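You operate a simulated robot arm through the tools that you are given. There is no shell and no other tool. Be economical: measure what you need, move in short steps, check, and stop when the job is done.

You are at the controls of a simulated robot arm. One attempt, no reset.

Task
Top the teal pot up to 116 beads of the same colour; the display shows what is in.
Fine: the lever has to be opened; then slide the pot to LOAD and put its lid on; the speed stays as it is.

Only the result counts: the job must be done as asked and must still hold three seconds after the hand-in. Knocking over, shifting, dropping, spilling or breaking anything else fails it. Lids that push on must go on centred and level and be pressed home; caps that screw on are set level and turned clockwise until they are tight.

Robot
A 7-joint arm with a two-finger parallel gripper, fixed in place. Base frame: the origin is at the foot of the arm, x ahead of it, y to its left, z up; the work surface is at about z = 22. Units: mm, degrees, N and s.
With the tool pointing down near the work surface it reaches from about 220 to 600 mm from the base axis. Its first joint turns from -66.0 to 66.0 degrees. Payload 2.5 kg.
The tool frame sits at the grasp point between the pads (the TCP): z along the fingers, y along the line on which they close. The tips reach 23 mm beyond it. Largest opening 94 mm; finger width 38, thickness 10; the body of the gripper, 54 by 96 mm, starts 39 mm behind the TCP.
Orientation is that of the tool frame in the base frame, as a unit quaternion [x, y, z, w]. With the fingers straight down and closing along the base's y, the tool's x points along the base's -x, its y along +y and its z along -z.

Tools
- The arm moves only by the tool play_rows. Its argument "motion" is a list of rows, each an object of numbers (a shift or turn left out is 0, a gripper value left out holds the last): "x", "y", "z": the shift along the tool's x, y, z in units of 200 mm (1.0 is 200 mm); "rx", "ry", "rz": the turn, a rotation vector about the tool's x, y, z in units of 45 degrees (1.0 is 45 degrees); "claw": the finger opening in mm, from 0 to 94. In form: [{"x": .., "y": .., "z": .., "rx": .., "ry": .., "rz": .., "claw": ..}, ...]. A call has 1 to 10 rows; each row is the pose to reach, as a shift and turn from the pose commanded when the call began, along the tool's axes at that moment. A call with a number of a shift or a turn outside -1 to 1 is refused whole. A row lasts 0.2 s, in which the tool goes at most 50 mm and 8.6 degrees; a call with a longer step from one row to the next is refused whole, and so is a gripper value outside its range. A pose out of reach is approached as far as the arm can. The call stops where the force on the tool passes 70 N (or 10 N more than at its start, if that is more) or the arm is blocked; 0.2 s more then pass. The fingers move at their own pace (about 108 mm/s each) and stop on an object; they squeeze with about 43 N. The grip force told is the motor's: it shows also when the fingers shut on nothing. Time passes only in rows, and 0.2 s behind the last, so rows that repeat a pose let the fingers close. It gives the time, the measured TCP pose, the force on the tool (base axes), the opening and the grip force at its end, in the units of the frame above (readings bear some noise), with the torque about the TCP (base axes, N m) and any sound that the robot's microphone picked up, and new pictures: "show" is both (left out), scene, wrist or none.
- Cameras (640 x 400 px; columns grow to the right, rows downward): "scene" is fixed at [100.6, -408.7, 563]; the picture's right is [0.91, -0.41, 0.00], its down [-0.21, -0.46, -0.86] and it looks along [0.36, 0.78, -0.51] (base axes); focal length 333 px, centre (320, 200). "wrist" rides on the gripper at [86, 16, -74] in the tool frame; the picture's right is [-0.18, 0.98, 0.00], its down [-0.58, -0.11, -0.81] and it looks along [-0.79, -0.15, 0.59] (tool axes); focal length 243 px, centre (320, 200). There is no depth. A picture from a camera that has moved, and an enlarged one, comes with that camera's place and axes in the base frame and with its lens. The place of the scene camera against the robot may be out by one fixed shift of up to 25 mm in any direction.
- close_up(camera, box): a new picture of the part [left, top, right, bottom] of that camera's present view, enlarged. No time passes.
- job_done(): hands the job in; it is judged then, once.

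Work in short steps. Places have to be worked out from the pictures, the camera data and where the tool is seen: move nearer, look again, correct. Check each grasp and each placing, and mend what went wrong. You have 120 turns and 200 pictures in all, those below and enlarged ones among them. Open the gripper and draw the arm clear of the work before you hand the job in, unless the task says otherwise; then end with one line.

The tools are called after "Emit:" as name(argument=value, ...) on one line, values as JSON. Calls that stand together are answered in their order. play_rows: Moves the arm, as the interface text tells. Its arguments: {"type":"object","properties":{"motion":{"type":"array"},"show":{"type":"string","enum":["both","scene","wrist","none"]}},"required":["motion"]} The other tools are called the same way: close_up (camera, box) takes an enlarged picture of a part of a camera's view; job_done () hands the job in.

At the start:

```text
clock: 0.0
eef_pos: [404.1, 225.3, 319.7]
tool_rot: [0.0, 1.0, 0.0, -0.001]
force: [0.5, 0.5, 1.0]
wrist_torque: [0.0, -0.02, 0.0]
gripper_width: 94.0
grasp_force: 0.0
```

scene: 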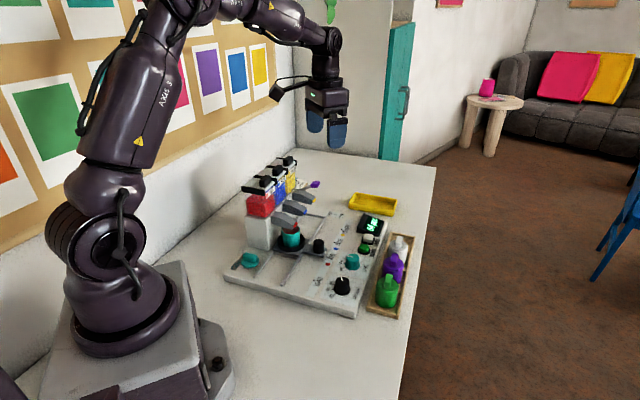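
wrist: 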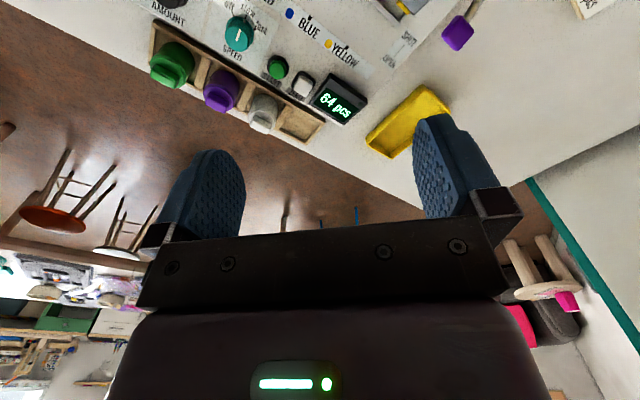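

I'll look at the machine in enlarged views first.

Emit:
close_up(camera="scene", box=[220, 145, 420, 270])

Emit:
close_up(camera="scene", box=[220, 210, 420, 335])

Emit:
close_up(camera="wrist", box=[140, 0, 460, 200])

```text
3.20 times, centred on (320, 208) of scene
camera zoom: at [100.6, -408.7, 563.0], right [0.91, -0.41, 0.0], down [-0.21, -0.46, -0.86], along [0.36, 0.78, -0.51], focal length 1064 px, centre (320, 176)
```

zoom: 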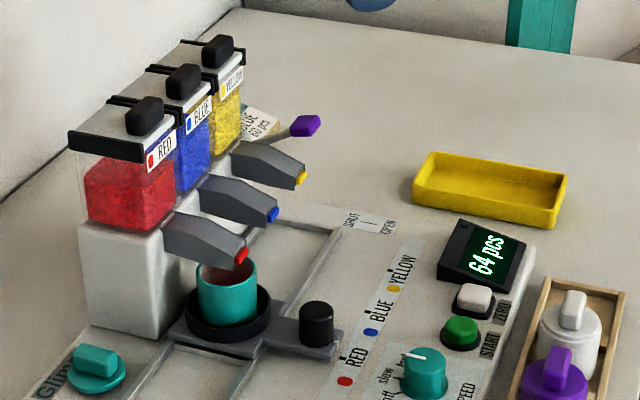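

```text
3.20 times, centred on (320, 272) of scene
camera zoom: at [100.6, -408.7, 563.0], right [0.91, -0.41, 0.0], down [-0.21, -0.46, -0.86], along [0.36, 0.78, -0.51], focal length 1064 px, centre (320, -32)
```

zoom: 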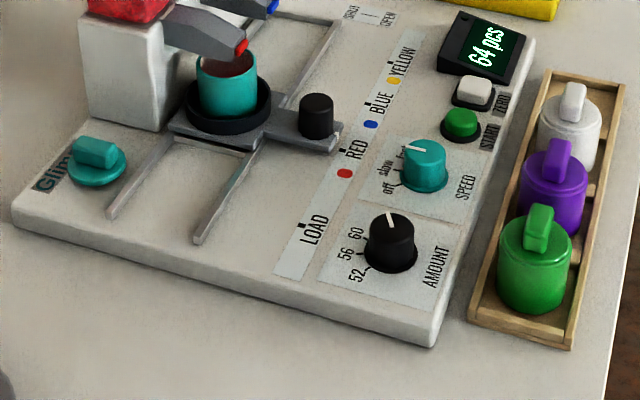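

```text
2.00 times, centred on (300, 100) of wrist
camera zoom: at [316.5, 241.6, 394.8], right [0.18, 0.98, 0.0], down [0.58, -0.11, 0.81], along [0.79, -0.15, -0.59], focal length 485 px, centre (360, 400)
```

zoom: 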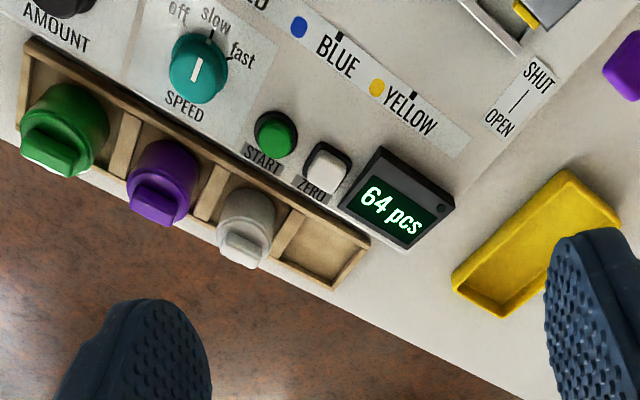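

The pot shows 64, so 52 more are needed. The machine appears rotated about 45°. I'll draw the wrist camera back and up to see the pot and dials from above.

Emit:
play_rows(motion=[{"z": -0.15, "x": 0.15}, {"z": -0.25, "x": 0.35}, {"z": -0.35, "x": 0.55}, {"z": -0.4, "x": 0.7}], show="wrist")

```text
clock: 1.0
eef_pos: [263.7, 226.0, 400.0]
tool_rot: [0.0, 1.0, 0.0, 0.0]
force: [-0.3, -0.4, 0.4]
wrist_torque: [-0.01, -0.01, 0.01]
gripper_width: 94.1
grasp_force: 0.0
camera wrist: at [175.7, 242.2, 474.5], right [0.18, 0.98, 0.0], down [0.58, -0.11, 0.81], along [0.79, -0.15, -0.59], focal length 243 px, centre (320, 200)
```

wrist: 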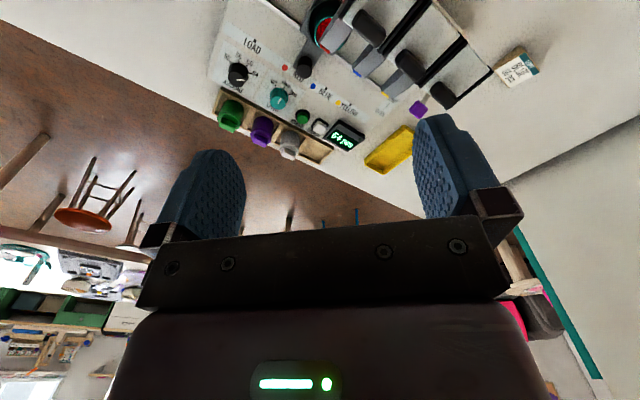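

The whole machine is at the top of the picture; I'll enlarge it.

Emit:
close_up(camera="wrist", box=[200, 0, 360, 100])

Emit:
close_up(camera="wrist", box=[300, 0, 560, 162])

```text
4.00 times, centred on (280, 50) of wrist
camera zoom: at [175.7, 242.2, 474.5], right [0.18, 0.98, 0.0], down [0.58, -0.11, 0.81], along [0.79, -0.15, -0.59], focal length 970 px, centre (480, 800)
```

zoom: 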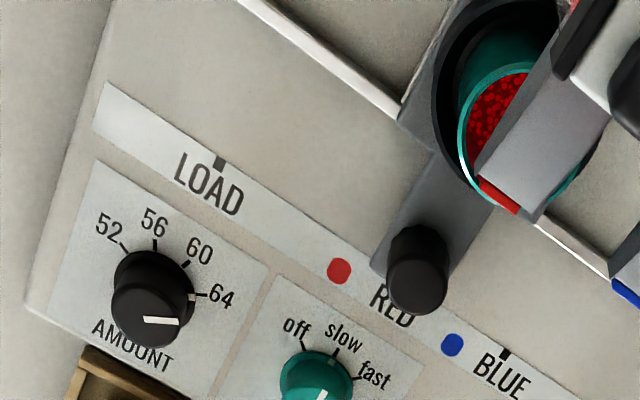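

```text
2.46 times, centred on (430, 81) of wrist
camera zoom: at [175.7, 242.2, 474.5], right [0.18, 0.98, 0.0], down [0.58, -0.11, 0.81], along [0.79, -0.15, -0.59], focal length 597 px, centre (49, 493)
```

zoom: 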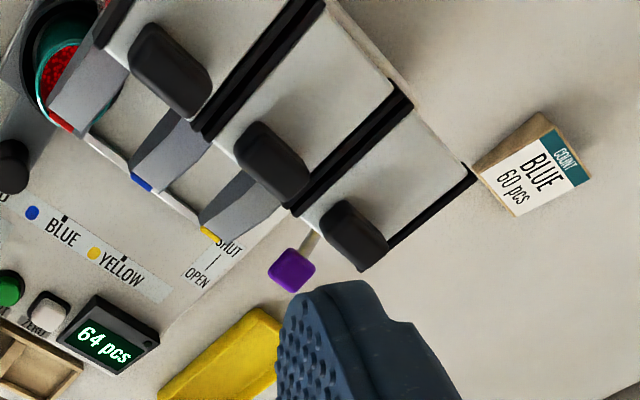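

Beads are red; the pot is under RED. The amount dial points near 64 and must go to 52. Now the lever (purple knob around (439,360,114)); I'll look closer.

Emit:
close_up(camera="scene", box=[280, 170, 340, 208])

Emit:
play_rows(motion=[{"y": 0.2}, {"y": 0.4}, {"y": 0.5, "rz": 0.0}], show="wrist")

```text
10.53 times, centred on (310, 189) of scene
camera zoom: at [100.6, -408.7, 563.0], right [0.91, -0.41, 0.0], down [-0.21, -0.46, -0.86], along [0.36, 0.78, -0.51], focal length 3501 px, centre (425, 316)
```

zoom: 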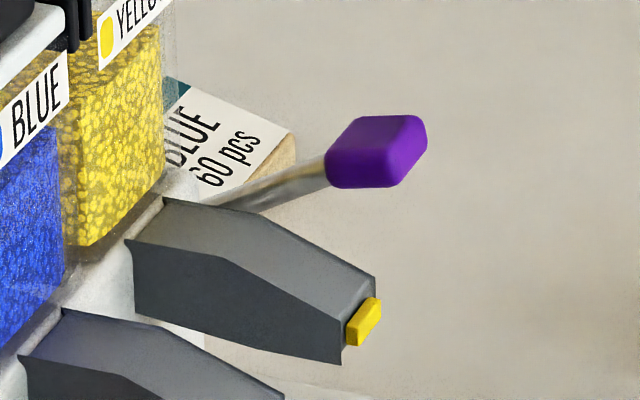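

```text
clock: 1.8
eef_pos: [263.3, 325.7, 400.8]
tool_rot: [0.0, 1.0, 0.0, 0.0]
force: [-0.2, 0.4, 0.0]
wrist_torque: [-0.01, -0.02, 0.0]
gripper_width: 94.0
grasp_force: 0.2
camera wrist: at [176.6, 341.8, 475.2], right [0.18, 0.98, 0.0], down [0.58, -0.11, 0.81], along [0.79, -0.15, -0.59], focal length 243 px, centre (320, 200)
```

wrist: 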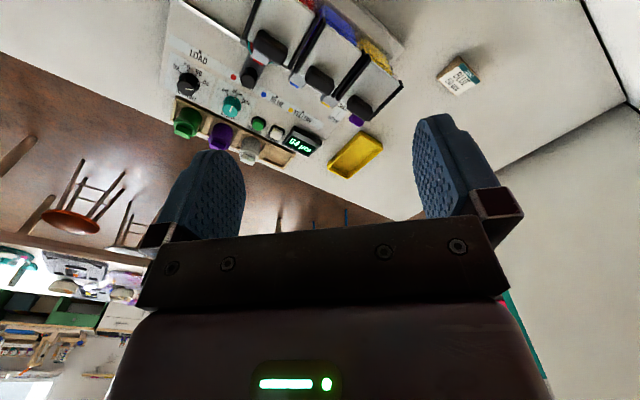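

I need a better view of the lever; I'll turn the hand 45° and move the camera behind the lever side.

Emit:
play_rows(motion=[{"x": -0.15, "rz": 0.18}, {"x": -0.3, "rz": 0.36}, {"x": -0.45, "rz": 0.54}, {"x": -0.55, "y": 0.05, "rz": 0.72}, {"x": -0.6, "y": 0.1, "z": 0.1, "rz": 0.9}, {"x": -0.6, "y": 0.2, "z": 0.2, "rz": 1.0}], show="wrist")

```text
clock: 3.2
eef_pos: [384.0, 365.3, 360.0]
tool_rot: [0.383, 0.924, 0.0, 0.0]
force: [-0.3, -0.1, 0.5]
wrist_torque: [0.02, 0.01, -0.05]
gripper_width: 94.2
grasp_force: 0.1
camera wrist: at [333.7, 438.0, 434.9], right [0.83, 0.56, 0.0], down [0.33, -0.49, 0.81], along [0.45, -0.67, -0.59], focal length 243 px, centre (320, 200)
```

wrist: 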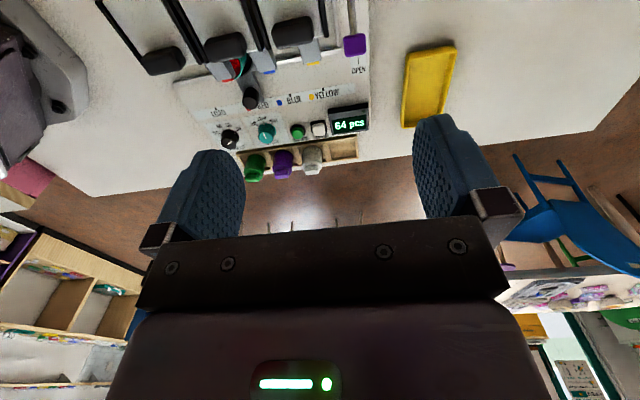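

Emit:
close_up(camera="wrist", box=[260, 0, 420, 100])

Emit:
close_up(camera="wrist", box=[190, 70, 390, 195])

```text
4.00 times, centred on (340, 50) of wrist
camera zoom: at [333.7, 438.0, 434.9], right [0.83, 0.56, 0.0], down [0.33, -0.49, 0.81], along [0.45, -0.67, -0.59], focal length 970 px, centre (240, 800)
```

zoom: 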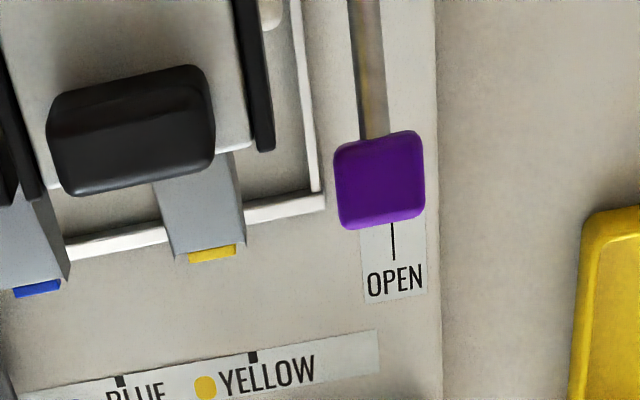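

```text
3.20 times, centred on (290, 132) of wrist
camera zoom: at [333.7, 438.0, 434.9], right [0.83, 0.56, 0.0], down [0.33, -0.49, 0.81], along [0.45, -0.67, -0.59], focal length 776 px, centre (416, 416)
```

zoom: 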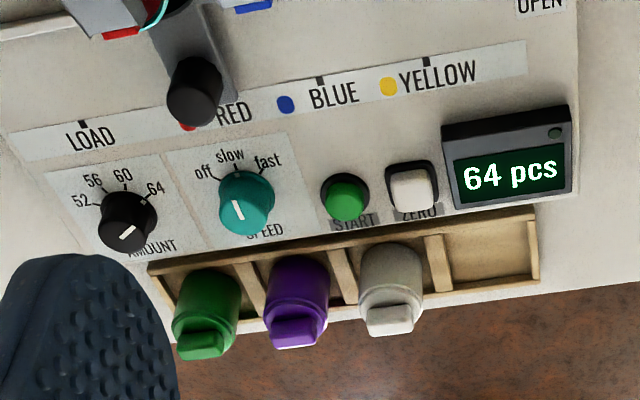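

The lever shaft rises forward from behind and the knob lies over SHUT, so opening should mean pushing it down/forward to OPEN. I'll go above the knob with the hand turned 45° more (camera clear of the hoppers), fingers closed.

Emit:
play_rows(motion=[{"x": -0.05, "y": 0.04, "z": 0.1, "rz": 0.18, "claw": 0}, {"x": -0.1, "y": 0.08, "z": 0.2, "rz": 0.36, "claw": 0}, {"x": -0.15, "y": 0.12, "z": 0.3, "rz": 0.54}, {"x": -0.212, "y": 0.17, "z": 0.4, "rz": 0.72}, {"x": -0.212, "y": 0.17, "z": 0.5, "rz": 0.9}, {"x": -0.212, "y": 0.17, "z": 0.55, "rz": 1.0}])

```text
clock: 4.6
eef_pos: [437.7, 360.3, 250.0]
tool_rot: [0.707, 0.707, 0.0, 0.0]
force: [-0.8, 0.2, 0.0]
wrist_torque: [0.02, -0.03, -0.02]
gripper_width: 0.0
grasp_force: 42.3
camera wrist: at [453.1, 445.9, 324.4], right [0.98, -0.19, 0.0], down [-0.11, -0.58, 0.81], along [-0.15, -0.79, -0.59], focal length 243 px, centre (320, 200)
```

scene: 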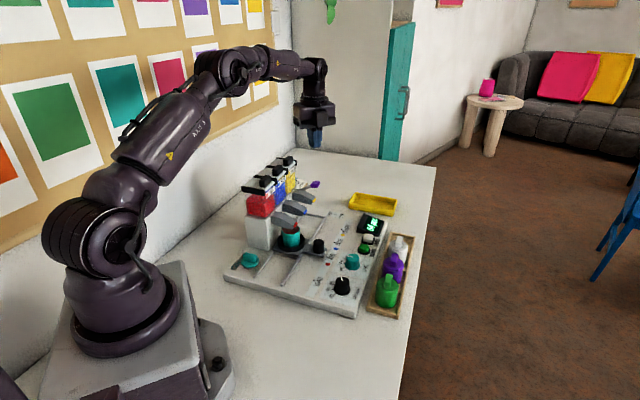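
wrist: 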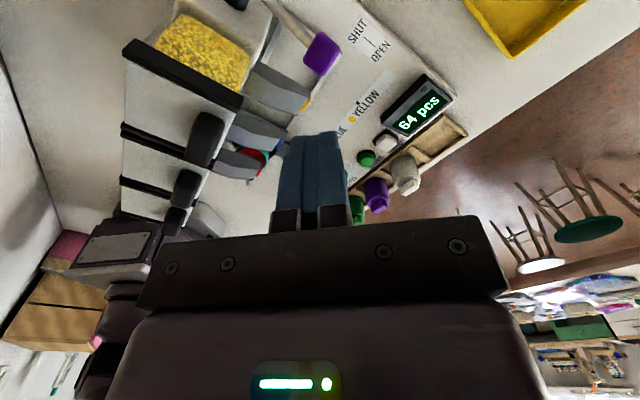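

Emit:
close_up(camera="wrist", box=[220, 0, 440, 137])

```text
2.91 times, centred on (330, 68) of wrist
camera zoom: at [453.1, 445.9, 324.4], right [0.98, -0.19, 0.0], down [-0.11, -0.58, 0.81], along [-0.15, -0.79, -0.59], focal length 706 px, centre (291, 582)
```

zoom: 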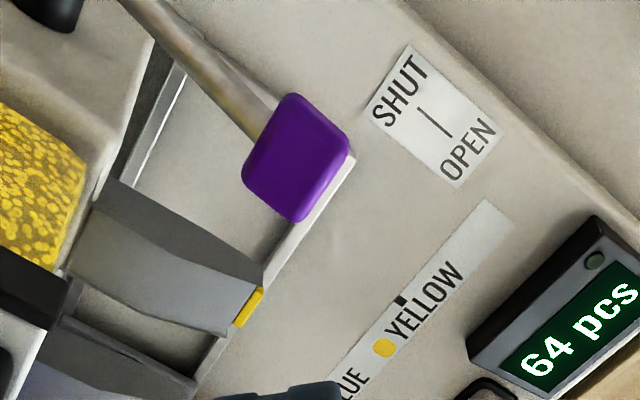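

The knob is under the TCP. I descend to just above it, then push gently.

Emit:
play_rows(motion=[{"z": 0.2}, {"z": 0.4}, {"z": 0.47}, {"z": 0.51}, {"z": 0.55}], show="wrist")

```text
clock: 5.8
eef_pos: [438.4, 360.1, 140.4]
tool_rot: [0.707, 0.707, 0.001, 0.001]
force: [0.8, -1.0, 0.8]
wrist_torque: [0.0, -0.04, 0.04]
gripper_width: 0.2
grasp_force: 42.1
camera wrist: at [453.0, 445.7, 215.1], right [0.98, -0.18, 0.0], down [-0.11, -0.58, 0.81], along [-0.15, -0.79, -0.59], focal length 243 px, centre (320, 200)
```

wrist: 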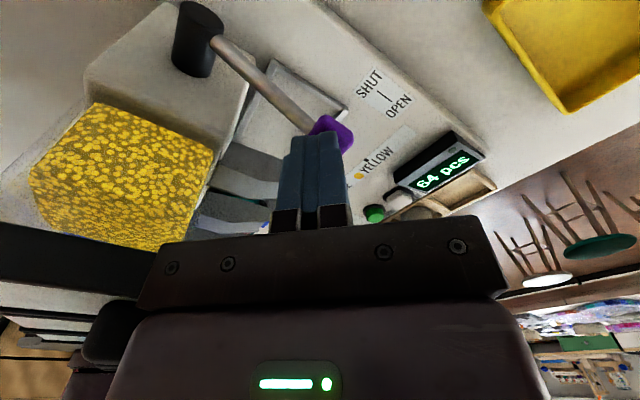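

Emit:
close_up(camera="wrist", box=[140, 0, 380, 150])

```text
2.67 times, centred on (260, 75) of wrist
camera zoom: at [453.0, 445.7, 215.1], right [0.98, -0.18, 0.0], down [-0.11, -0.58, 0.81], along [-0.15, -0.79, -0.59], focal length 647 px, centre (480, 533)
```

zoom: 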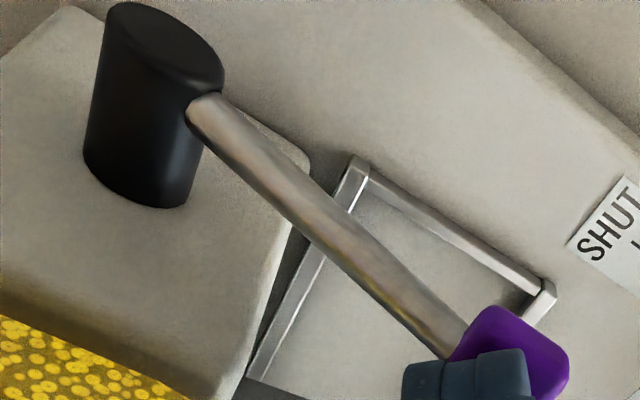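

The hub is on the block's side wall with a horizontal axis, so the lever swings in the vertical plane; I push down.

Emit:
play_rows(motion=[{"z": 0.05}, {"z": 0.1}, {"z": 0.15}, {"z": 0.2}], show="wrist")

```text
clock: 6.8
eef_pos: [437.0, 360.2, 99.9]
tool_rot: [0.707, 0.707, 0.0, 0.0]
force: [-0.2, -0.7, -0.5]
wrist_torque: [0.05, 0.01, -0.01]
gripper_width: 0.2
grasp_force: 42.5
camera wrist: at [453.2, 446.2, 174.5], right [0.98, -0.18, 0.0], down [-0.11, -0.58, 0.81], along [-0.15, -0.79, -0.59], focal length 243 px, centre (320, 200)
```

wrist: 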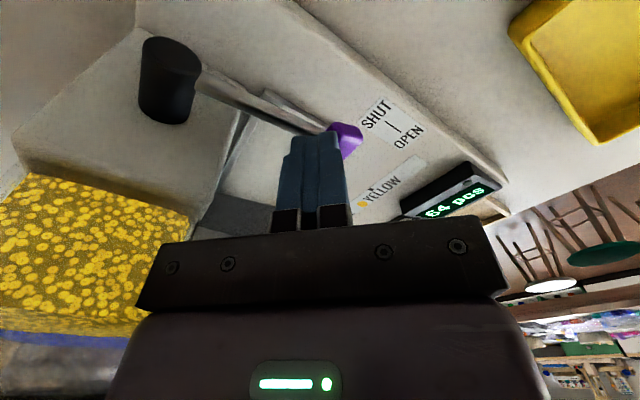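

The knob follows down with little force; I keep going.

Emit:
play_rows(motion=[{"z": 0.04}, {"z": 0.08}, {"z": 0.12}, {"z": 0.15}], show="both")

```text
clock: 7.4
eef_pos: [439.9, 361.7, 97.4]
tool_rot: [0.707, 0.707, 0.006, 0.001]
force: [-7.7, -5.9, 20.7]
wrist_torque: [-0.31, 0.23, -0.04]
gripper_width: 0.2
grasp_force: 42.3
stopped in row 3: the force on the tool passed its limit at 80 N (the readings are from after the stop); the commanded pose is now the measured one
camera wrist: at [455.5, 448.0, 172.8], right [0.98, -0.18, 0.01], down [-0.12, -0.59, 0.8], along [-0.14, -0.79, -0.6], focal length 243 px, centre (320, 200)
```

scene: 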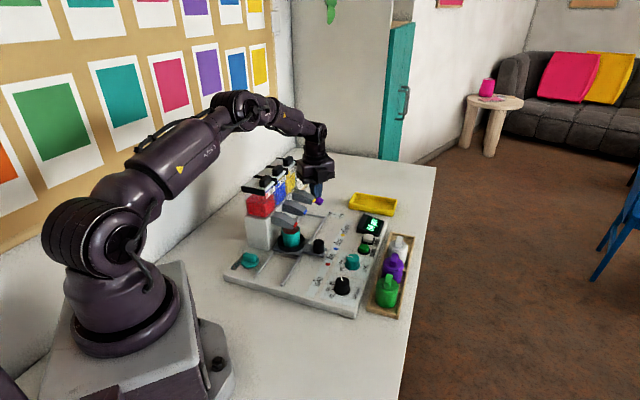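
wrist: 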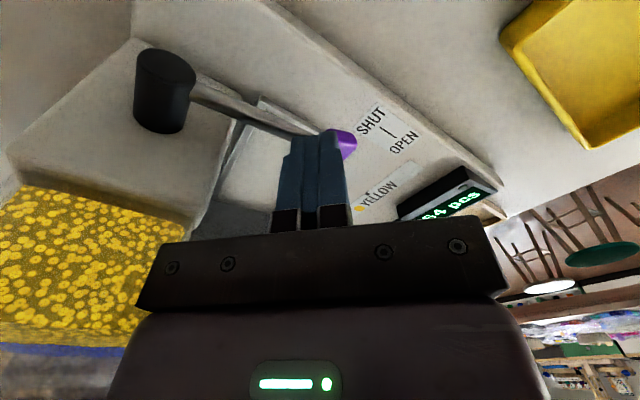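

The lever reached a hard stop. I lift off and check where it stays.

Emit:
play_rows(motion=[{"z": -0.2}, {"z": -0.4}, {"z": -0.6}, {"z": -0.75}], show="wrist")

Emit:
close_up(camera="scene", box=[260, 160, 400, 248])

```text
clock: 8.4
eef_pos: [438.3, 362.4, 244.7]
tool_rot: [0.707, 0.708, 0.005, 0.001]
force: [-0.2, -0.9, 0.4]
wrist_torque: [-0.02, -0.01, 0.02]
gripper_width: 0.1
grasp_force: 42.4
camera wrist: at [453.9, 447.2, 319.6], right [0.98, -0.18, 0.01], down [-0.11, -0.59, 0.8], along [-0.14, -0.79, -0.6], focal length 243 px, centre (320, 200)
```

wrist: 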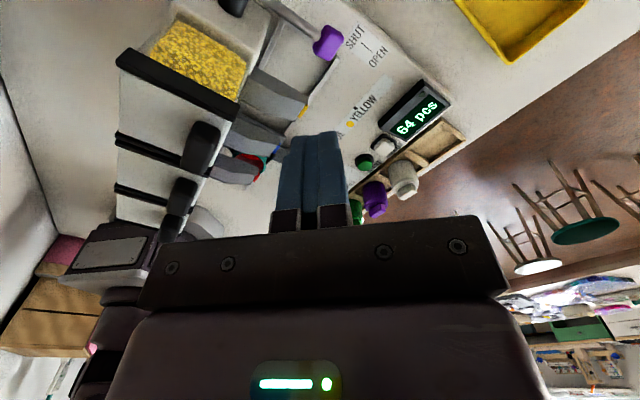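

```text
4.55 times, centred on (330, 204) of scene
camera zoom: at [100.6, -408.7, 563.0], right [0.91, -0.41, 0.0], down [-0.21, -0.46, -0.86], along [0.36, 0.78, -0.51], focal length 1512 px, centre (274, 182)
```

zoom: 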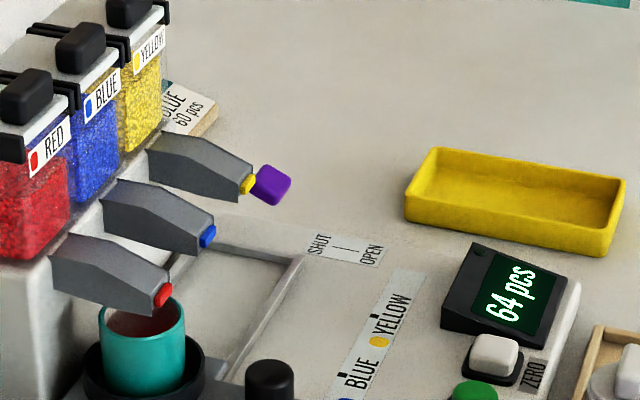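

The lever now stays down at its stop. Next is the AMOUNT dial, about (365,58,50); I carry the hand across at height.

Emit:
play_rows(motion=[{"x": -0.22, "y": -0.05}, {"x": -0.44, "y": -0.1}, {"x": -0.66, "y": -0.16}, {"x": -0.88, "y": -0.22}, {"x": -1.0, "y": -0.25}], show="none")

Emit:
play_rows(motion=[{"x": -0.2, "y": -0.05, "claw": 60}, {"x": -0.4, "y": -0.1, "claw": 60}, {"x": -0.51, "y": -0.12, "z": 0.15}], show="wrist")

```text
clock: 9.6
eef_pos: [387.6, 160.7, 243.7]
tool_rot: [0.707, 0.707, 0.005, 0.001]
force: [-0.1, -0.4, -0.2]
wrist_torque: [0.01, -0.03, 0.04]
gripper_width: 0.0
grasp_force: 42.5
```

```text
clock: 10.4
eef_pos: [365.6, 56.8, 211.2]
tool_rot: [0.706, 0.708, 0.006, 0.0]
force: [-0.1, -0.7, -0.1]
wrist_torque: [0.02, 0.01, 0.04]
gripper_width: 60.1
grasp_force: 0.0
camera wrist: at [380.5, 144.3, 286.7], right [0.98, -0.18, 0.01], down [-0.11, -0.59, 0.8], along [-0.14, -0.79, -0.6], focal length 243 px, centre (320, 200)
```

wrist: 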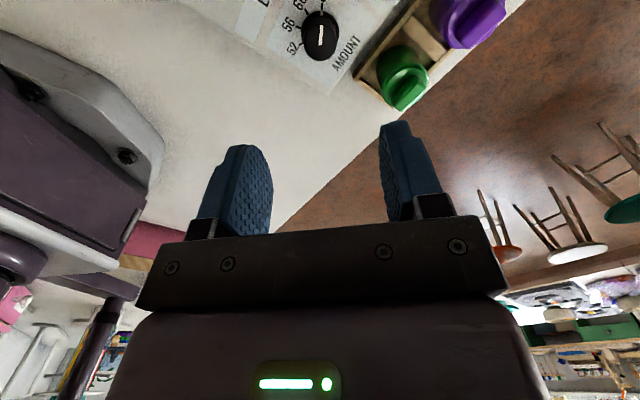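

Emit:
close_up(camera="wrist", box=[240, 0, 440, 125])

```text
3.20 times, centred on (340, 62) of wrist
camera zoom: at [380.5, 144.3, 286.7], right [0.98, -0.18, 0.01], down [-0.11, -0.59, 0.8], along [-0.14, -0.79, -0.6], focal length 776 px, centre (256, 640)
```

zoom: 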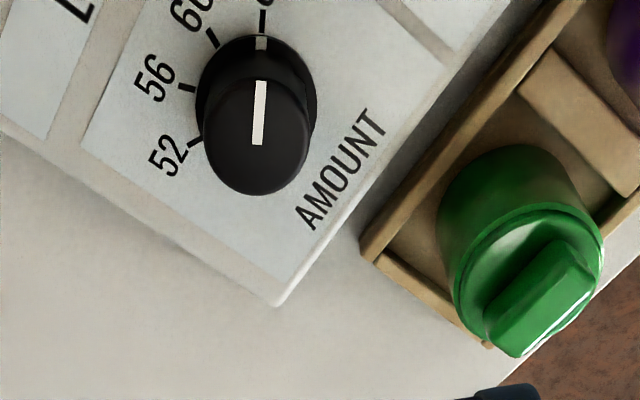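

Pointer clearly sits at 64; ticks are about 40° apart, so roughly 120° counter-clockwise is needed. I descend over the dial with two 60° regrips in mind.

Emit:
play_rows(motion=[{"x": 0.015, "z": 0.15, "rz": -0.17, "claw": 50}, {"x": 0.025, "z": 0.35, "rz": -0.333, "claw": 50}, {"x": 0.025, "z": 0.555, "rz": -0.333, "claw": 50}], show="both")

```text
clock: 11.2
eef_pos: [366.4, 64.1, 100.0]
tool_rot: [0.607, 0.794, 0.005, 0.002]
force: [0.1, 0.6, 0.7]
wrist_torque: [-0.04, 0.01, 0.02]
gripper_width: 50.2
grasp_force: 0.0
camera wrist: at [358.1, 151.9, 176.0], right [1.0, 0.08, 0.01], down [0.04, -0.59, 0.8], along [0.07, -0.8, -0.6], focal length 243 px, centre (320, 200)
```

scene: 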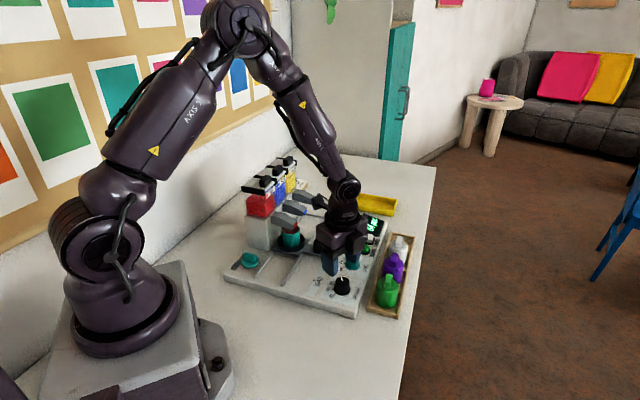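
wrist: 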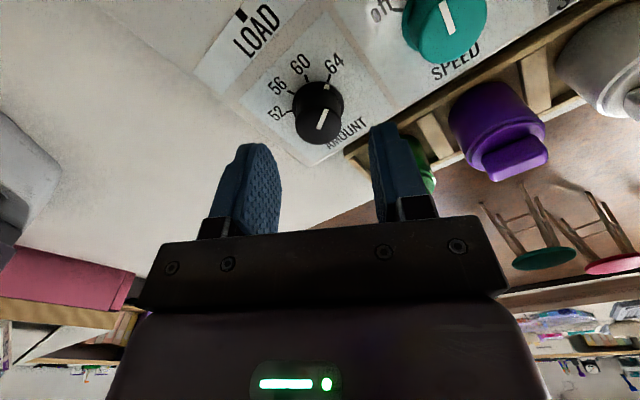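

Dial is centred laterally, top at z≈50. Descend 41 mm and close.

Emit:
play_rows(motion=[{"z": 0.1}, {"z": 0.205}, {"z": 0.205, "claw": 20}, {"z": 0.205, "claw": 20}], show="wrist")

```text
clock: 12.2
eef_pos: [364.7, 64.2, 58.9]
tool_rot: [0.61, 0.793, 0.002, -0.002]
force: [-18.6, -6.6, 7.9]
wrist_torque: [0.38, 0.52, -0.21]
gripper_width: 29.2
grasp_force: 45.2
camera wrist: at [356.8, 151.6, 134.0], right [1.0, 0.08, 0.0], down [0.05, -0.59, 0.8], along [0.06, -0.8, -0.6], focal length 243 px, centre (320, 200)
```

wrist: 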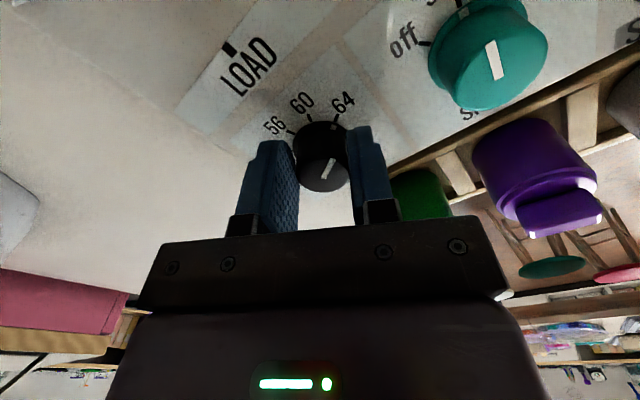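

Gripped at 29 mm. Turn counter-clockwise (seen from above) 45° while easing 2 mm toward the dial's centre.

Emit:
play_rows(motion=[{"y": -0.006, "rz": -0.15}, {"y": -0.008, "rz": -0.32}, {"y": -0.008, "rz": -0.49}, {"y": -0.008, "rz": -0.66}, {"y": -0.008, "rz": -0.83}, {"y": -0.008, "rz": -1.0}, {"y": -0.008, "rz": -1.0}], show="wrist")

```text
clock: 13.8
eef_pos: [359.4, 61.2, 58.8]
tool_rot: [0.261, 0.965, -0.002, -0.006]
force: [-33.4, -30.8, 19.0]
wrist_torque: [-0.7, 0.84, -0.41]
gripper_width: 28.9
grasp_force: 44.5
camera wrist: at [292.9, 117.2, 134.1], right [0.65, 0.76, -0.01], down [0.46, -0.39, 0.8], along [0.6, -0.53, -0.6], focal length 243 px, centre (320, 200)
```

wrist: 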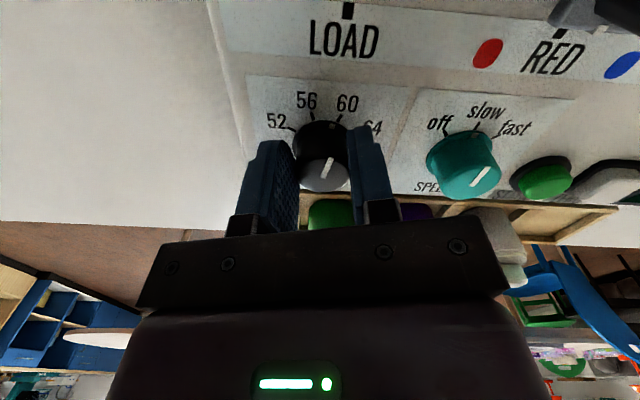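

The dial turned, but side force shows my centre is off toward −x,−y. Open to relieve and look.

Emit:
play_rows(motion=[{"claw": 50}, {"claw": 50}], show="wrist")

Emit:
close_up(camera="wrist", box=[220, 60, 420, 185])

```text
clock: 14.4
eef_pos: [364.9, 65.4, 61.4]
tool_rot: [0.257, 0.966, 0.004, 0.004]
force: [0.3, -0.5, 0.1]
wrist_torque: [0.01, 0.01, 0.01]
gripper_width: 50.3
grasp_force: 0.1
camera wrist: at [297.6, 121.8, 134.8], right [0.65, 0.76, 0.01], down [0.44, -0.39, 0.81], along [0.62, -0.52, -0.59], focal length 243 px, centre (320, 200)
```

wrist: 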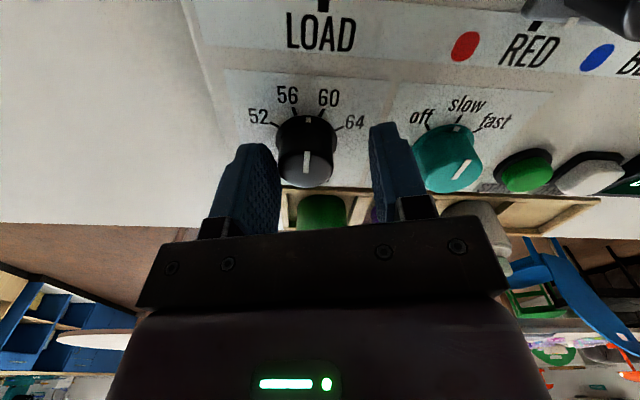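

```text
3.20 times, centred on (320, 122) of wrist
camera zoom: at [297.6, 121.8, 134.8], right [0.65, 0.76, 0.01], down [0.44, -0.39, 0.81], along [0.62, -0.52, -0.59], focal length 776 px, centre (320, 448)
```

zoom: 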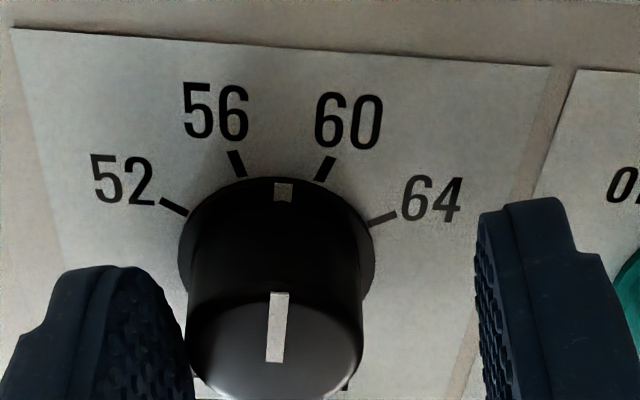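

Ticks fit a circle centred at (361.4, 59.2), 40° apart; pointer is midway between 56 and 60, so 61° more. Re-centre, turn the open hand back 45°, and regrip.

Emit:
play_rows(motion=[{"y": -0.036, "z": 0.0}, {"y": -0.036, "z": 0.01, "rz": 0.18}, {"y": -0.036, "z": 0.01, "rz": 0.36}, {"y": -0.036, "z": 0.01, "rz": 0.54}, {"y": -0.036, "z": 0.01, "rz": 0.72}, {"y": -0.036, "z": 0.01, "rz": 0.9}, {"y": -0.036, "z": 0.01, "rz": 1.0}, {"y": -0.036, "z": 0.01, "rz": 1.0, "claw": 20}, {"y": -0.036, "z": 0.01, "rz": 1.0, "claw": 20}], show="wrist")

```text
clock: 16.4
eef_pos: [364.6, 59.3, 58.3]
tool_rot: [0.608, 0.794, 0.008, 0.006]
force: [25.8, 8.0, -11.9]
wrist_torque: [0.09, -0.32, 0.09]
gripper_width: 28.9
grasp_force: 45.0
camera wrist: at [356.2, 146.3, 134.1], right [1.0, 0.08, 0.02], down [0.03, -0.6, 0.8], along [0.07, -0.8, -0.6], focal length 243 px, centre (320, 200)
```

wrist: 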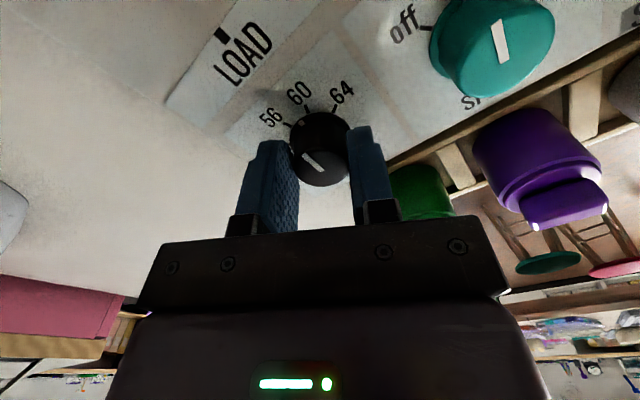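

The grip forces now place the centre at about (365.5, 57.7). Open, shift there, regrip and check force.

Emit:
play_rows(motion=[{"claw": 46}, {"claw": 46}, {"x": -0.013, "y": 0.018, "claw": 46}, {"x": -0.013, "y": 0.018, "claw": 20}, {"x": -0.013, "y": 0.018, "claw": 20}], show="wrist")

```text
clock: 17.6
eef_pos: [366.0, 57.4, 57.5]
tool_rot: [0.608, 0.794, 0.004, 0.002]
force: [1.0, 1.3, -1.4]
wrist_torque: [-0.08, 0.05, -0.01]
gripper_width: 28.8
grasp_force: 45.5
camera wrist: at [358.0, 143.8, 133.0], right [1.0, 0.08, 0.01], down [0.04, -0.59, 0.8], along [0.07, -0.8, -0.6], focal length 243 px, centre (320, 200)
```

wrist: 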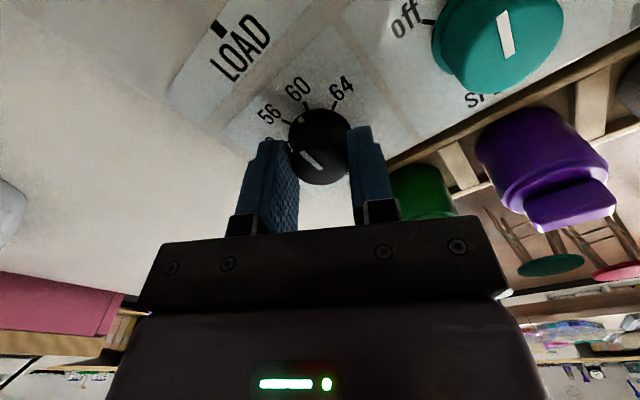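

Zero side force: centred. Now turn 45° counter-clockwise, then look.

Emit:
play_rows(motion=[{"rz": -0.17}, {"rz": -0.34}, {"rz": -0.51}, {"rz": -0.68}, {"rz": -0.85}, {"rz": -1.0}, {"rz": -1.0}], show="wrist")

Emit:
close_up(camera="wrist", box=[220, 60, 420, 185])

```text
clock: 19.2
eef_pos: [365.9, 55.0, 57.7]
tool_rot: [0.257, 0.966, 0.003, 0.001]
force: [-10.4, -7.2, 7.9]
wrist_torque: [0.25, 0.95, 0.01]
gripper_width: 29.0
grasp_force: 44.9
camera wrist: at [297.1, 112.5, 132.5], right [0.65, 0.76, 0.01], down [0.45, -0.39, 0.81], along [0.62, -0.52, -0.59], focal length 243 px, centre (320, 200)
```

wrist: 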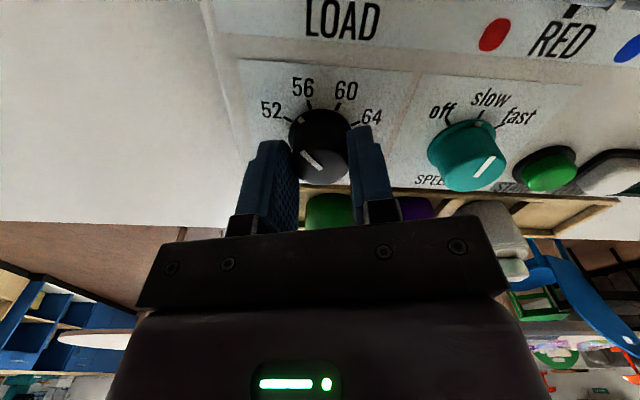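

```text
3.20 times, centred on (320, 122) of wrist
camera zoom: at [297.1, 112.5, 132.5], right [0.65, 0.76, 0.01], down [0.45, -0.39, 0.81], along [0.62, -0.52, -0.59], focal length 776 px, centre (320, 448)
```

zoom: 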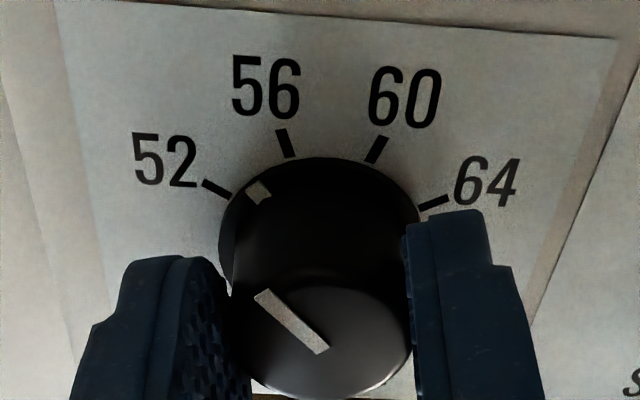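

About 16° remain; turn further.

Emit:
play_rows(motion=[{"rz": -0.18}, {"rz": -0.36}, {"rz": -0.36}], show="wrist")

Emit:
close_up(camera="wrist", box=[220, 60, 420, 185])

```text
clock: 20.0
eef_pos: [363.5, 55.0, 58.4]
tool_rot: [0.12, 0.993, 0.003, 0.001]
force: [-12.9, -15.7, 8.7]
wrist_torque: [-0.2, 0.96, 0.0]
gripper_width: 29.0
grasp_force: 45.1
camera wrist: at [283.8, 91.3, 132.3], right [0.41, 0.91, 0.01], down [0.54, -0.25, 0.81], along [0.74, -0.33, -0.59], focal length 243 px, centre (320, 200)
```

wrist: 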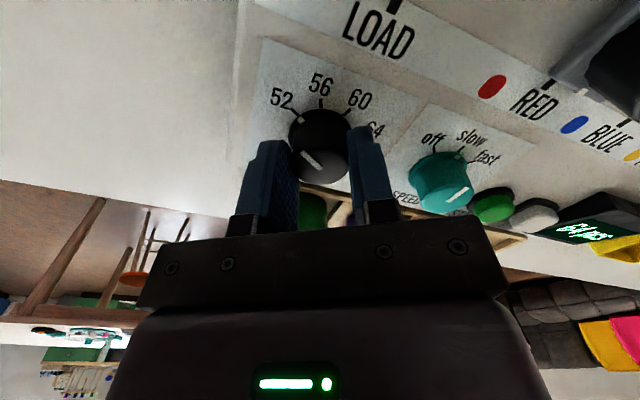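

```text
3.20 times, centred on (320, 122) of wrist
camera zoom: at [283.8, 91.3, 132.3], right [0.41, 0.91, 0.01], down [0.54, -0.25, 0.81], along [0.74, -0.33, -0.59], focal length 776 px, centre (320, 448)
```

zoom: 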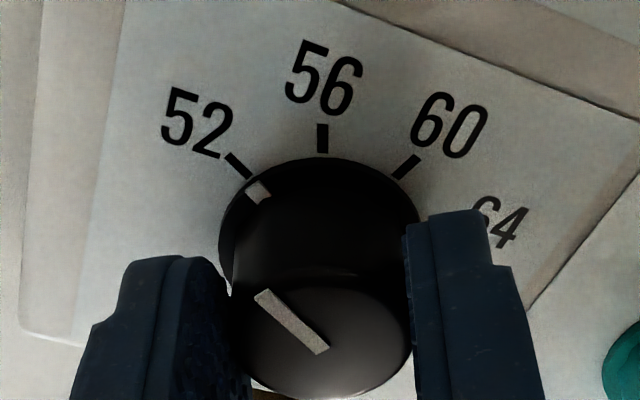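

The mark aligns with 52. Release, rise, and verify.

Emit:
play_rows(motion=[{"claw": 46}, {"claw": 46}, {"z": -0.2, "claw": 46}, {"z": -0.35, "claw": 46}], show="wrist")

Emit:
close_up(camera="wrist", box=[250, 30, 410, 130])

```text
clock: 21.0
eef_pos: [365.0, 55.9, 128.7]
tool_rot: [0.119, 0.993, 0.004, 0.003]
force: [-0.2, 0.3, 0.5]
wrist_torque: [-0.01, -0.01, -0.03]
gripper_width: 46.1
grasp_force: 0.0
camera wrist: at [283.9, 92.0, 203.0], right [0.41, 0.91, 0.01], down [0.53, -0.25, 0.81], along [0.74, -0.33, -0.59], focal length 243 px, centre (320, 200)
```

wrist: 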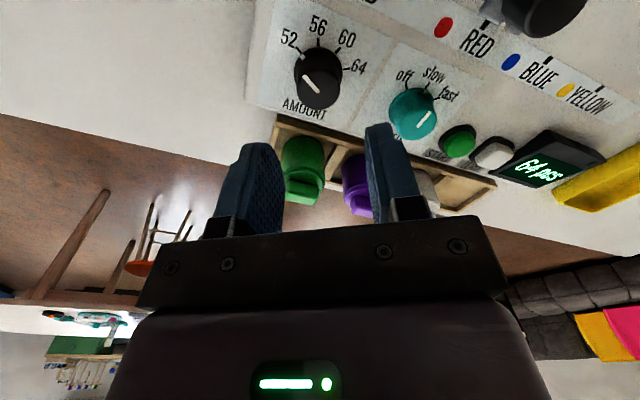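

```text
4.00 times, centred on (330, 80) of wrist
camera zoom: at [283.9, 92.0, 203.0], right [0.41, 0.91, 0.01], down [0.53, -0.25, 0.81], along [0.74, -0.33, -0.59], focal length 970 px, centre (280, 680)
```

zoom: 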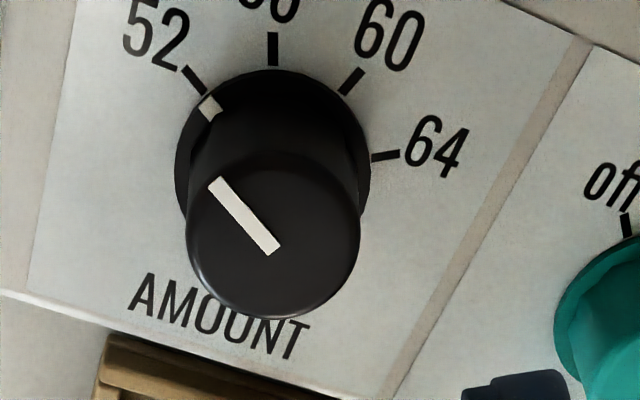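

Dial is exactly on 52. Now to the START button, about (456,142); I move above it, closing the fingers, with the thin side along the button row so ZERO is not touched.

Emit:
play_rows(motion=[{"x": -0.1, "y": 0.15, "rz": 0.18, "claw": 0}, {"x": -0.2, "y": 0.3, "rz": 0.36, "claw": 0}, {"x": -0.3, "y": 0.45, "rz": 0.54}, {"x": -0.3375, "y": 0.527, "rz": 0.69}], show="wrist")

Emit:
close_up(camera="wrist", box=[200, 0, 440, 150])

```text
clock: 22.0
eef_pos: [456.1, 143.3, 129.0]
tool_rot: [0.382, 0.924, 0.004, 0.002]
force: [-0.1, 0.2, -0.2]
wrist_torque: [-0.02, -0.03, -0.01]
gripper_width: 0.0
grasp_force: 41.9
camera wrist: at [405.6, 215.0, 203.6], right [0.82, 0.57, 0.01], down [0.33, -0.49, 0.81], along [0.46, -0.66, -0.59], focal length 243 px, centre (320, 200)
```

wrist: 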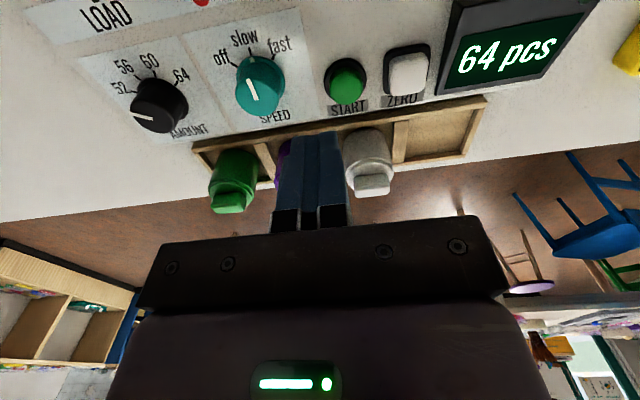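

```text
2.67 times, centred on (320, 75) of wrist
camera zoom: at [405.6, 215.0, 203.6], right [0.82, 0.57, 0.01], down [0.33, -0.49, 0.81], along [0.46, -0.66, -0.59], focal length 647 px, centre (320, 533)
```

zoom: 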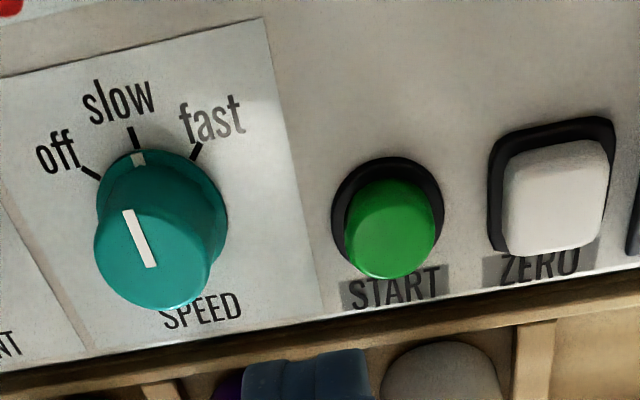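

Speed is on slow. START top is at about (471,153,43). Shift 18 mm and descend to just above it.

Emit:
play_rows(motion=[{"x": -0.018, "y": 0.0885}, {"x": -0.018, "y": 0.0885, "z": 0.14}, {"x": -0.018, "y": 0.0885, "z": 0.265}], show="wrist")

```text
clock: 22.8
eef_pos: [471.9, 153.1, 75.9]
tool_rot: [0.38, 0.925, 0.004, 0.003]
force: [0.1, -0.4, -0.5]
wrist_torque: [0.03, -0.01, -0.01]
gripper_width: 0.2
grasp_force: 42.6
camera wrist: at [420.3, 225.0, 150.4], right [0.82, 0.57, 0.01], down [0.33, -0.49, 0.81], along [0.46, -0.66, -0.59], focal length 243 px, centre (320, 200)
```

wrist: 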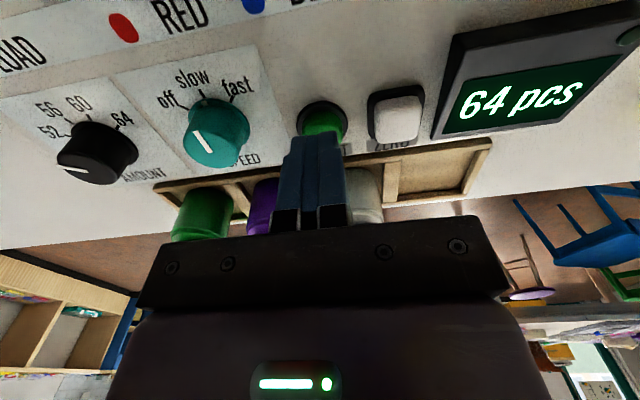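

Aligned with START. Nudge 3 mm toward the camera side and press slowly.

Emit:
play_rows(motion=[{"x": 0.015, "z": 0.02}, {"x": 0.015, "z": 0.04}, {"x": 0.015, "z": 0.055}, {"x": 0.015, "z": 0.07}], show="wrist")

```text
clock: 23.8
eef_pos: [467.9, 156.0, 61.7]
tool_rot: [0.38, 0.925, 0.005, 0.002]
force: [-0.4, 0.1, 0.1]
wrist_torque: [-0.02, -0.02, 0.01]
gripper_width: 0.0
grasp_force: 42.2
camera wrist: at [418.1, 227.0, 136.8], right [0.82, 0.57, 0.01], down [0.33, -0.49, 0.81], along [0.46, -0.66, -0.59], focal length 243 px, centre (320, 200)
```

wrist: 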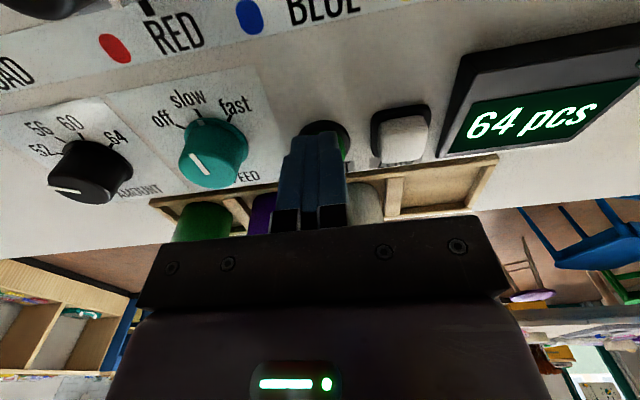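

No contact yet; continue in small steps.

Emit:
play_rows(motion=[{"y": 0.01, "z": 0.015}, {"y": 0.01, "z": 0.03}, {"y": 0.01, "z": 0.04}], show="wrist")

```text
clock: 24.6
eef_pos: [471.0, 156.1, 54.2]
tool_rot: [0.381, 0.925, 0.004, 0.003]
force: [0.2, -0.3, 2.5]
wrist_torque: [-0.03, 0.03, 0.01]
gripper_width: 0.0
grasp_force: 42.3
heard: click
camera wrist: at [419.8, 228.6, 129.3], right [0.82, 0.57, 0.01], down [0.33, -0.49, 0.81], along [0.46, -0.66, -0.59], focal length 243 px, centre (320, 200)
```

wrist: 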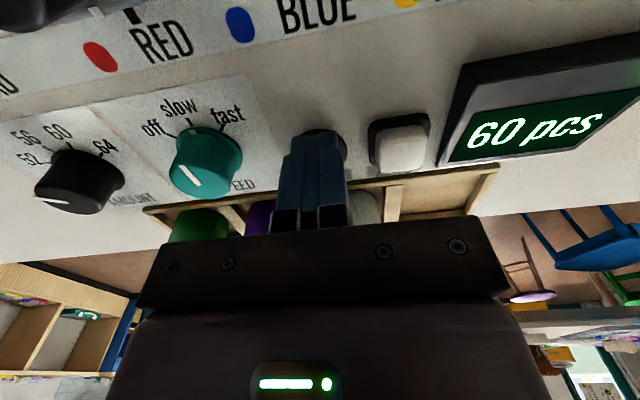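

A click. The display reads 60 or 66; I rise and read it.

Emit:
play_rows(motion=[{"z": -0.1}, {"z": -0.25}], show="none")

Emit:
close_up(camera="scene", box=[280, 190, 400, 265])

Emit:
close_up(camera="wrist", box=[340, 0, 640, 187])

```text
clock: 25.2
eef_pos: [470.0, 155.9, 104.4]
tool_rot: [0.381, 0.925, 0.004, 0.001]
force: [-0.9, -0.4, 0.1]
wrist_torque: [0.01, 0.0, 0.01]
gripper_width: 0.2
grasp_force: 42.7
```

```text
5.33 times, centred on (340, 228) of scene
camera zoom: at [100.6, -408.7, 563.0], right [0.91, -0.41, 0.0], down [-0.21, -0.46, -0.86], along [0.36, 0.78, -0.51], focal length 1774 px, centre (213, 53)
```

zoom: 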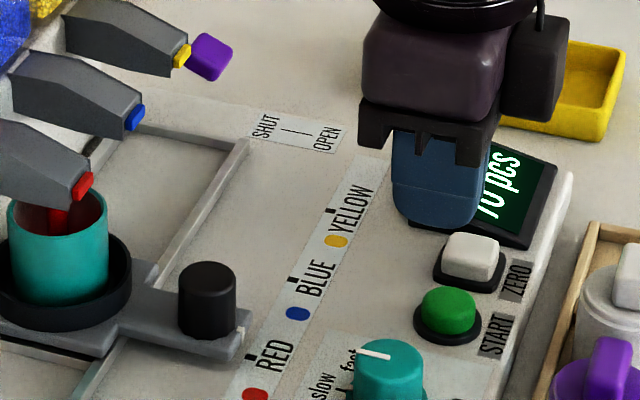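

```text
2.13 times, centred on (490, 94) of wrist
camera zoom: at [419.5, 227.2, 178.8], right [0.82, 0.57, 0.01], down [0.33, -0.49, 0.81], along [0.46, -0.66, -0.59], focal length 518 px, centre (-43, 427)
```

zoom: 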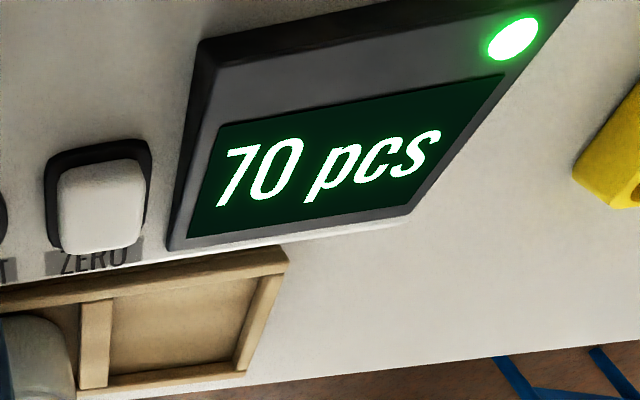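

Beads are flowing (70). I wait while rising a little.

Emit:
play_rows(motion=[{"z": -0.2}, {"z": -0.4}, {"z": -0.5}, {"z": -0.5}, {"z": -0.5}, {"z": -0.5}, {"z": -0.5}, {"z": -0.5}, {"z": -0.5}, {"z": -0.5}], show="wrist")

```text
clock: 27.4
eef_pos: [469.3, 154.8, 204.4]
tool_rot: [0.381, 0.925, 0.005, 0.002]
force: [0.4, 0.4, -0.1]
wrist_torque: [0.02, -0.05, 0.0]
gripper_width: 0.2
grasp_force: 42.9
camera wrist: at [419.2, 227.2, 278.8], right [0.82, 0.57, 0.01], down [0.33, -0.49, 0.81], along [0.46, -0.66, -0.59], focal length 243 px, centre (320, 200)
```

wrist: 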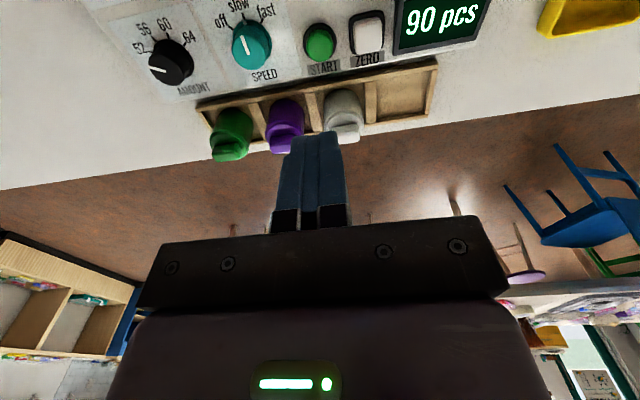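

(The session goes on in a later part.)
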